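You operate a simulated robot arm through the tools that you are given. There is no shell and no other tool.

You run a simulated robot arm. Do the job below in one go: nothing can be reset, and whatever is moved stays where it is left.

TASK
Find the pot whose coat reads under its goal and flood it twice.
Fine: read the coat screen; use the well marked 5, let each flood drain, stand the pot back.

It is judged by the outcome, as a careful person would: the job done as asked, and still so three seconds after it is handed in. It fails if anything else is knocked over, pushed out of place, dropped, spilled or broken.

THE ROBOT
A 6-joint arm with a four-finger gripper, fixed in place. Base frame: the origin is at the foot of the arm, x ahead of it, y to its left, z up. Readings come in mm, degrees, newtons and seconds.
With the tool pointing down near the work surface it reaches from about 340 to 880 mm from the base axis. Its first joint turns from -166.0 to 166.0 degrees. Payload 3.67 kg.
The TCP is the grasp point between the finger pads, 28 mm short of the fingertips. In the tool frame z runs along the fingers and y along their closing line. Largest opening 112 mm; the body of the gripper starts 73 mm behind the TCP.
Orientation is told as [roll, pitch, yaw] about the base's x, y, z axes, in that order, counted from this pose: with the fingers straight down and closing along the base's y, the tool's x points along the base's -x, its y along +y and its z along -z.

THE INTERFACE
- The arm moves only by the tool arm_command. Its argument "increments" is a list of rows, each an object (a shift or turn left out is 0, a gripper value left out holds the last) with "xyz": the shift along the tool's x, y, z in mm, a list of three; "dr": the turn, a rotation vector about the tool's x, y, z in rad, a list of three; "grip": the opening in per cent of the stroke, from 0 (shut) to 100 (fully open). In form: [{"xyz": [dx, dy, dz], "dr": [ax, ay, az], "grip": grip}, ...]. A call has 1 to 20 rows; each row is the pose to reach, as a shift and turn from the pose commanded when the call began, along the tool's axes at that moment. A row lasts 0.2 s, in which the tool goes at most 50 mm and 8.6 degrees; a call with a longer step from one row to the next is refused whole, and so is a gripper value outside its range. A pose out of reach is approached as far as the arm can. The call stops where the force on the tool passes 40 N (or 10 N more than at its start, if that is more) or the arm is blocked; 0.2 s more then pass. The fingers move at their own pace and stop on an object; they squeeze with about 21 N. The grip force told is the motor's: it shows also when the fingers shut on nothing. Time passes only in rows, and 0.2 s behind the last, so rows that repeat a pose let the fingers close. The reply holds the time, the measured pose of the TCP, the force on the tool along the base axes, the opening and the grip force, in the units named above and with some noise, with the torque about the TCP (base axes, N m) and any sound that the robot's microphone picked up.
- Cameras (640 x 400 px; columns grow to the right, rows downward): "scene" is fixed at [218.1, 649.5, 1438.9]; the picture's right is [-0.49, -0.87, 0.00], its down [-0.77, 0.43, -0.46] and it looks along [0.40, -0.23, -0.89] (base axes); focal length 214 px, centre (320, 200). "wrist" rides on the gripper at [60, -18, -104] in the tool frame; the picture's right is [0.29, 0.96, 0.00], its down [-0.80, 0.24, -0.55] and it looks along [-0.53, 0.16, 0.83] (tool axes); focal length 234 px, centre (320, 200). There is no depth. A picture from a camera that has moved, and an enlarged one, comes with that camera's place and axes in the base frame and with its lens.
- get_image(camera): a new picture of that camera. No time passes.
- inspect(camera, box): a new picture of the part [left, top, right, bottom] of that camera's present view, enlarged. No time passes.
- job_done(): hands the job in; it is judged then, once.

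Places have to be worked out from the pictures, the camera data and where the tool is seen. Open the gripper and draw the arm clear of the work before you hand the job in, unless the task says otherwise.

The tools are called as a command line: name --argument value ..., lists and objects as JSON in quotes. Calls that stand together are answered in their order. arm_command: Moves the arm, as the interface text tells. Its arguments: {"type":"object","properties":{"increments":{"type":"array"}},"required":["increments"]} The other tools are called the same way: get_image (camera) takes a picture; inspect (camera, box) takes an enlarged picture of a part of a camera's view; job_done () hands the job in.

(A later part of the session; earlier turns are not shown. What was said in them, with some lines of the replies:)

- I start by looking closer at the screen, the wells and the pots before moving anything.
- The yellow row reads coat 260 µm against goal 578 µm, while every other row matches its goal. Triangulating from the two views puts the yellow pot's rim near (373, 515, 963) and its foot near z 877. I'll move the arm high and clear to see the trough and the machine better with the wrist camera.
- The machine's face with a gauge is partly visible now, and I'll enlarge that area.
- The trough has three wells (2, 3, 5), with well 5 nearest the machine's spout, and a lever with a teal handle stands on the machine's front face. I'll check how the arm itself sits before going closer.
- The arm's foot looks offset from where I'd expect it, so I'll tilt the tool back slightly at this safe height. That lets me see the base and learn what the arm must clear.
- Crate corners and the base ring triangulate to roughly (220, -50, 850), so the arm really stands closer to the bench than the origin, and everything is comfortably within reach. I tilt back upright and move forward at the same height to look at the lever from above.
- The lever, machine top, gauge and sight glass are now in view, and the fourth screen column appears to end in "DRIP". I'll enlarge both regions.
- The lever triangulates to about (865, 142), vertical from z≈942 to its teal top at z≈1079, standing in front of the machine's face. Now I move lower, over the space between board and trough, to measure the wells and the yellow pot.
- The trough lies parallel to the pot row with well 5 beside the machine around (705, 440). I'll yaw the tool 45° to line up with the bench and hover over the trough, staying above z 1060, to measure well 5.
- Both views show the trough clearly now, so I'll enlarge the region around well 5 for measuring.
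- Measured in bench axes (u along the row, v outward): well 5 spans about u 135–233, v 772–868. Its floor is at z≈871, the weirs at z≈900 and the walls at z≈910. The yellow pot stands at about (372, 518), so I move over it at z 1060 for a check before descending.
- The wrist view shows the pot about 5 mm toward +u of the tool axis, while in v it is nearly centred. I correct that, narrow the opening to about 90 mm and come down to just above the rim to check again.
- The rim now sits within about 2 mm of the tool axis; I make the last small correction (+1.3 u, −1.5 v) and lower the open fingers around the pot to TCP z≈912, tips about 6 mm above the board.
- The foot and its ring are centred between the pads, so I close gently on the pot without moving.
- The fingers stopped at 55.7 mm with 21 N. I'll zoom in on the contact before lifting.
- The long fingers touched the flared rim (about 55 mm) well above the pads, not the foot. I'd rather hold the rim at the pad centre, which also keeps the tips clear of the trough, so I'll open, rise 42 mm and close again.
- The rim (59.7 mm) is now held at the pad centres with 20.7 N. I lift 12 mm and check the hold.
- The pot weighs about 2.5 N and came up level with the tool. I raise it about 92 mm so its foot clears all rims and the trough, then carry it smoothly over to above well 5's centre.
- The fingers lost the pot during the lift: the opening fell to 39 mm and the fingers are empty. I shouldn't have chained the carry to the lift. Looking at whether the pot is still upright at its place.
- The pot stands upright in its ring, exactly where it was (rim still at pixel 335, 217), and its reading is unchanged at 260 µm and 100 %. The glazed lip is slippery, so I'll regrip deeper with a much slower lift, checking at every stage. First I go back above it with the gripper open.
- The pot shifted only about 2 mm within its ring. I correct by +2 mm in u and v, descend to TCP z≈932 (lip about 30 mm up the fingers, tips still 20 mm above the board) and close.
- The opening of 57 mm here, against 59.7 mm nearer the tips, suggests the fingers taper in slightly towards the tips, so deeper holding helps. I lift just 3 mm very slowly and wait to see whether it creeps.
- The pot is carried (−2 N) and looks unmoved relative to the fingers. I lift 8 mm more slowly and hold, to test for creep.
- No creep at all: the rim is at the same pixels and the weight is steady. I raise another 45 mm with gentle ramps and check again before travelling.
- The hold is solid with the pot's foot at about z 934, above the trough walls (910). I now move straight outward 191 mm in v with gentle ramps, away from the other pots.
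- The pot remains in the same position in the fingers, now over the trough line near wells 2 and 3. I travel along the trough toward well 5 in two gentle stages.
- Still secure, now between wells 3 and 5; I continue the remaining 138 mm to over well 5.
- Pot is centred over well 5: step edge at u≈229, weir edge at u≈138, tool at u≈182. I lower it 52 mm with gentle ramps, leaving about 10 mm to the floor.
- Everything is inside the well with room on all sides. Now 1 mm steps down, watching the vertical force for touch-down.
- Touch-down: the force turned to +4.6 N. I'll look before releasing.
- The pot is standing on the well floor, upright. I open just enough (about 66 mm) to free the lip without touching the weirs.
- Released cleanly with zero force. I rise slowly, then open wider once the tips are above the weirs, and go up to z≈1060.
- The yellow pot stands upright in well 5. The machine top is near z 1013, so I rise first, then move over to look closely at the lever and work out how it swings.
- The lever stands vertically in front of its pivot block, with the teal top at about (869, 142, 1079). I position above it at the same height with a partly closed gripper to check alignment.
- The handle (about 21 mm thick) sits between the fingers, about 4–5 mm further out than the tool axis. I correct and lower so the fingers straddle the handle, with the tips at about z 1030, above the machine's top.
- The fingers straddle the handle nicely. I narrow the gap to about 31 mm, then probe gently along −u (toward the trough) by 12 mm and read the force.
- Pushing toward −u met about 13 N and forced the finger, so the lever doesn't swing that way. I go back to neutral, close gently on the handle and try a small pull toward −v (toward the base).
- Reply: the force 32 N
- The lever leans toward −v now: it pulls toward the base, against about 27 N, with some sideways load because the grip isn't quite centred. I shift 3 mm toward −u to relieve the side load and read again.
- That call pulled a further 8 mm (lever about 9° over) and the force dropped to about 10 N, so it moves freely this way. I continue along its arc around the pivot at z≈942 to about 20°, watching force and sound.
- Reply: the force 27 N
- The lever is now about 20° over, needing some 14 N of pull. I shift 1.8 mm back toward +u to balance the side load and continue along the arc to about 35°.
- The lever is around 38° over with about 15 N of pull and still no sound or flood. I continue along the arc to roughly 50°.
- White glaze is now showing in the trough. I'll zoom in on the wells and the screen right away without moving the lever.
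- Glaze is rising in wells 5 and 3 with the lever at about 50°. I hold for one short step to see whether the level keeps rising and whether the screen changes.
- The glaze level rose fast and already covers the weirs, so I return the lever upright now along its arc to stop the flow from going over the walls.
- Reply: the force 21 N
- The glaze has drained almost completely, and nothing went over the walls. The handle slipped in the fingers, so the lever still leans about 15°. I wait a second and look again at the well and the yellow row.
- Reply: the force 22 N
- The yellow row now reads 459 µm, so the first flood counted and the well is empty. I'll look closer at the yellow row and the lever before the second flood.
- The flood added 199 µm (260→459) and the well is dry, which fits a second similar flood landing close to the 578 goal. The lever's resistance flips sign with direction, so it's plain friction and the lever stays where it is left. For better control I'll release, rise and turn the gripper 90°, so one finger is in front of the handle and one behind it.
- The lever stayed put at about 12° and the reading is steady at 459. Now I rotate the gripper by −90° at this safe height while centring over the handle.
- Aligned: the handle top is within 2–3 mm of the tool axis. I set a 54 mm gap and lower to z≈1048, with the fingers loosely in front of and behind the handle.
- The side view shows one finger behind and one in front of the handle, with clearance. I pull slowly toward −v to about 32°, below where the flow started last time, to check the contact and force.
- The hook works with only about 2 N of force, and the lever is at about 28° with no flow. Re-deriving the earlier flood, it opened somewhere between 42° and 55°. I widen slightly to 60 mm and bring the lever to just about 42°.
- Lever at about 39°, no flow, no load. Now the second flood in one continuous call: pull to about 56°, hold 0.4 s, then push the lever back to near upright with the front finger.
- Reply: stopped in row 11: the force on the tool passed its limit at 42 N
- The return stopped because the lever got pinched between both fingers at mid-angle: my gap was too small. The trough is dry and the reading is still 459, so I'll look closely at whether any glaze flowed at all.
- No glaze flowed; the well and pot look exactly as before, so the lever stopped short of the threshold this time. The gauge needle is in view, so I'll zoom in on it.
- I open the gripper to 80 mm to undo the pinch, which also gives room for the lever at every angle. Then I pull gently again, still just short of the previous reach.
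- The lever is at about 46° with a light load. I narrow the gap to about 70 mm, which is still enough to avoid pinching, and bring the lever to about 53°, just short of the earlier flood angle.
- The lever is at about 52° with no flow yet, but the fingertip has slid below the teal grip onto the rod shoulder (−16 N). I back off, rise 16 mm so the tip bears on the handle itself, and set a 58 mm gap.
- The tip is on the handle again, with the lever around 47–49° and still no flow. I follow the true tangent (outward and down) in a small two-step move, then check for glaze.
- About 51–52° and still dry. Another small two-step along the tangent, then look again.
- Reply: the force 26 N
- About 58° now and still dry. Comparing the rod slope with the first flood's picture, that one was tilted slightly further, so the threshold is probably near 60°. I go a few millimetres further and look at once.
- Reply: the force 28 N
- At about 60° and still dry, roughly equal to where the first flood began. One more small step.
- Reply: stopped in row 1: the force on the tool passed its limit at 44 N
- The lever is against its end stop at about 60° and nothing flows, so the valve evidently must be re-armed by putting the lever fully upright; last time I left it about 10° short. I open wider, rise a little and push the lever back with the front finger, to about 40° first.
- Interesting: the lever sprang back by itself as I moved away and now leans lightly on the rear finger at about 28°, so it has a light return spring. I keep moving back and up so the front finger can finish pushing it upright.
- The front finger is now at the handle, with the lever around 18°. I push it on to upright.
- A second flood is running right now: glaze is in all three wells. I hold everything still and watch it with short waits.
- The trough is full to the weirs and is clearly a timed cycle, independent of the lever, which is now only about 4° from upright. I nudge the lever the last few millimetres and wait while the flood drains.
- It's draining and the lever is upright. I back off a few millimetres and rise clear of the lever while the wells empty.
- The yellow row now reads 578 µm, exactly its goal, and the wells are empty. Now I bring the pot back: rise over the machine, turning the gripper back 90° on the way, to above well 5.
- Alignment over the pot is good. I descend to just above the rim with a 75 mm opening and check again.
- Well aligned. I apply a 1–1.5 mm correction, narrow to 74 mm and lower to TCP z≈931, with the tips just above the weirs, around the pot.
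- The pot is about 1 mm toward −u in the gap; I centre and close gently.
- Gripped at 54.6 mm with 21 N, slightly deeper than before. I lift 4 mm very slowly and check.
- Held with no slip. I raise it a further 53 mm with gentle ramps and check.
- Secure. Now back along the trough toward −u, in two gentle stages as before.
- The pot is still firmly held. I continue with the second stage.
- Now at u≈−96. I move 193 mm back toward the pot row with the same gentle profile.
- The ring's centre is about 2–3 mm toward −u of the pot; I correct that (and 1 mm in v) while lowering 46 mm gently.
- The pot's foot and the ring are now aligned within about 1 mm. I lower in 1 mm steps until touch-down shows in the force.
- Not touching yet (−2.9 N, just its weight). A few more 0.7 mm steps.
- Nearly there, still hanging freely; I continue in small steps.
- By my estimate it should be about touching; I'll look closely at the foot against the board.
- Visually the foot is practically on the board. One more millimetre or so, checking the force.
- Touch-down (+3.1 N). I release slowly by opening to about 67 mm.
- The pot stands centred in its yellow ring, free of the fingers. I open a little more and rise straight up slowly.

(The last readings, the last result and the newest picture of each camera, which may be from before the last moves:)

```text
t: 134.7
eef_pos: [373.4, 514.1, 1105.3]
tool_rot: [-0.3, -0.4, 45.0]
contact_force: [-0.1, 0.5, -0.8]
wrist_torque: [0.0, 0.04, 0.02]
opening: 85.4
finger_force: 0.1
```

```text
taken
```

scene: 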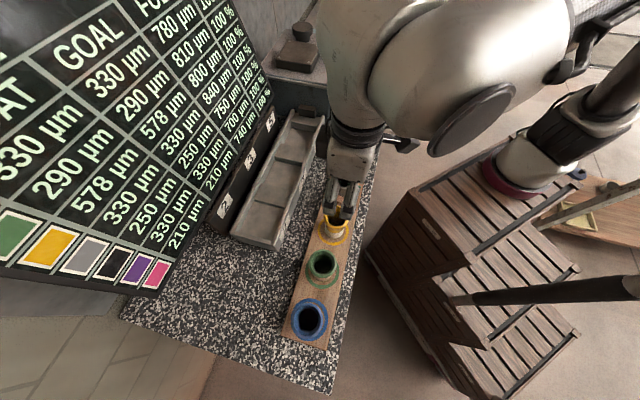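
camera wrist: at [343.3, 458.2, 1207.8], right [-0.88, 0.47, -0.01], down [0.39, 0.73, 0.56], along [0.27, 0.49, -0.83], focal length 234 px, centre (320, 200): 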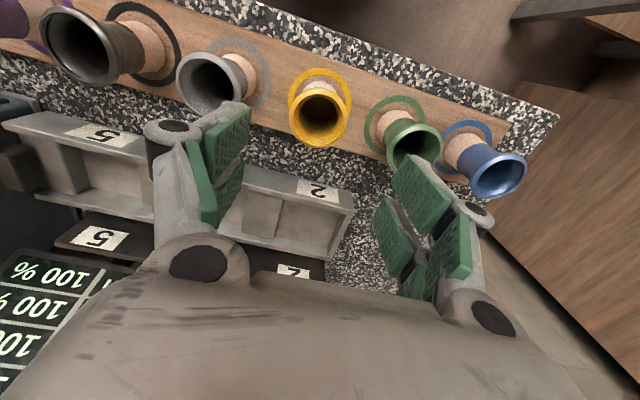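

The pot is upright in its ring, all other pots are in place, and the screen reads 578 for yellow. I draw the arm up and back toward its start position with the gripper open.

arm_command --increments '[{"xyz": [0, 0, -40], "grip": 90}, {"xyz": [0, 0, -80], "grip": 100}, {"xyz": [10, 0, -120]}, {"xyz": [35, -10, -150]}, {"xyz": [60, -20, -175]}, {"xyz": [85, -30, -175]}, {"xyz": [111, -36, -175]}, {"xyz": [111, -36, -175]}]'

get_image --camera "scene"

get_image --camera "wrist"

inspect --camera "scene" --box '[270, 60, 400, 350]'

```text
t: 136.5
eef_pos: [319.6, 408.4, 1281.5]
tool_rot: [-0.4, -0.3, 44.9]
contact_force: [-0.6, 0.0, -0.4]
wrist_torque: [-0.02, 0.0, 0.0]
opening: 112.4
finger_force: 0.1
```

```text
taken
```

scene: 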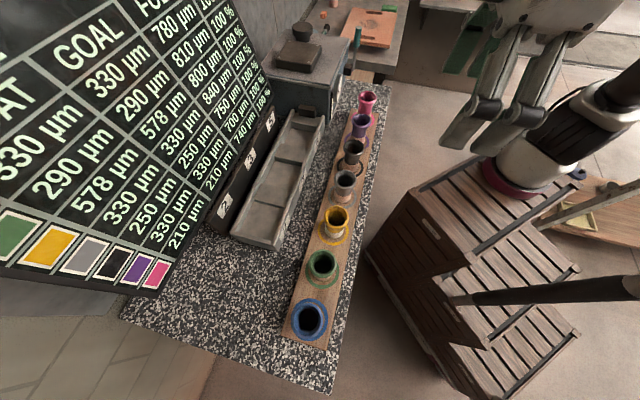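

```text
taken
camera wrist: at [289.3, 354.0, 1382.8], right [-0.88, 0.47, -0.01], down [0.39, 0.73, 0.56], along [0.27, 0.49, -0.83], focal length 234 px, centre (320, 200)
```

wrist: 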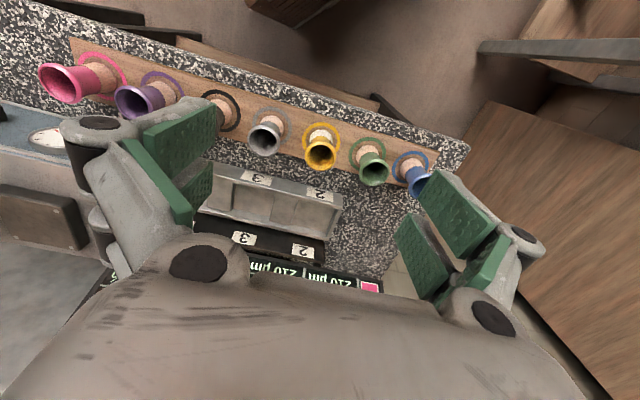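

```text
1.38 times, centred on (335, 205) of scene
camera zoom: at [218.1, 649.5, 1438.9], right [-0.49, -0.87, 0.0], down [-0.77, 0.43, -0.46], along [0.4, -0.23, -0.89], focal length 296 px, centre (299, 193)
```

zoom: 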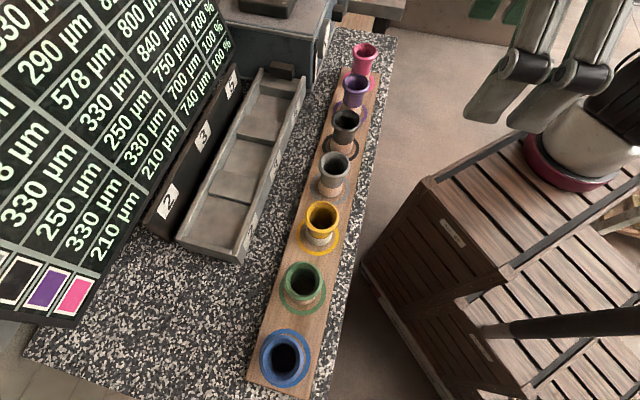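

Final check: a close look at the pot in its ring, the lever and the screen.

inspect --camera "scene" --box '[290, 170, 390, 270]'

inspect --camera "scene" --box '[0, 0, 280, 300]'

inspect --camera "scene" --box '[260, 0, 400, 130]'

```text
4.00 times, centred on (340, 220) of scene
camera zoom: at [218.1, 649.5, 1438.9], right [-0.49, -0.87, 0.0], down [-0.77, 0.43, -0.46], along [0.4, -0.23, -0.89], focal length 858 px, centre (240, 120)
```

zoom: 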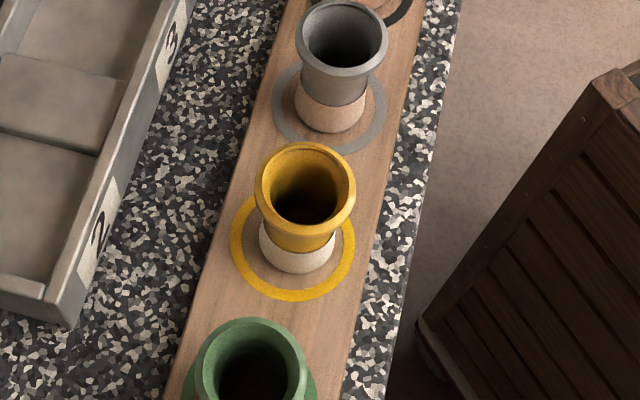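

```text
1.33 times, centred on (140, 150) of scene
camera zoom: at [218.1, 649.5, 1438.9], right [-0.49, -0.87, 0.0], down [-0.77, 0.43, -0.46], along [0.4, -0.23, -0.89], focal length 286 px, centre (560, 267)
```

zoom: 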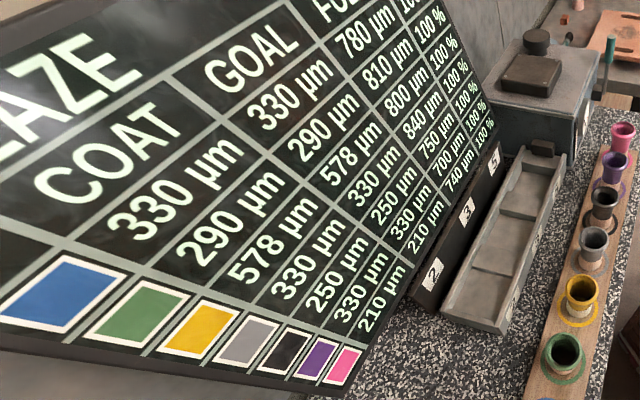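

```text
3.08 times, centred on (330, 65) of scene
camera zoom: at [218.1, 649.5, 1438.9], right [-0.49, -0.87, 0.0], down [-0.77, 0.43, -0.46], along [0.4, -0.23, -0.89], focal length 660 px, centre (289, 615)
```

zoom: 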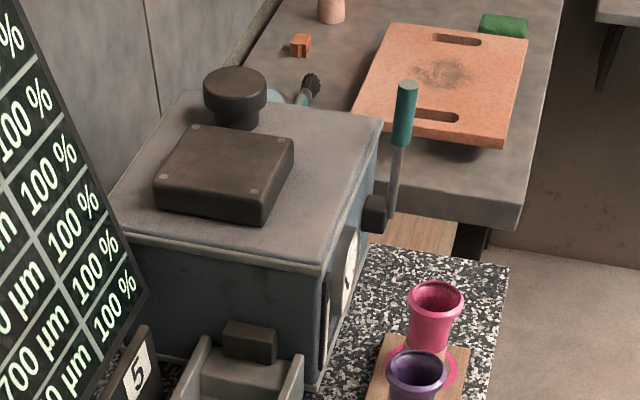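

The yellow pot is upright inside its ring and reads 578 µm against its 578 µm goal. The wells are empty, the lever is upright, everything else is in place, and the arm is clear with the gripper open. I hand the job in.

job_done

```text
The job is handed in.
```

The yellow pot is done. It was the only one under its goal (260 µm against 578). I flooded it twice in well 5, and it now reads 578 µm, exactly on goal.

- **Floods:** the first took it to 459 µm and the second to 578 µm. I let each one drain before going on, and no glaze went over the trough walls.
- **Where things are now:** the pot stands upright in its yellow ring, 2 to 3 mm off centre. The wells are empty, the lever is upright, the other pots are in their places, and the arm is clear with the gripper open.

**A slip to know about:** on my first attempt to lift the pot it slid out of the fingers and dropped a short way back onto the board. It landed upright in its ring about 2 mm off, and its reading did not change. I had sent the carry move along with the lift instead of checking the grip first. After that I lifted it slowly and checked the grip before each move.

**The second flood:** I didn't control exactly when it started. Several pulls gave no flow, and it started only as I was putting the lever back upright.
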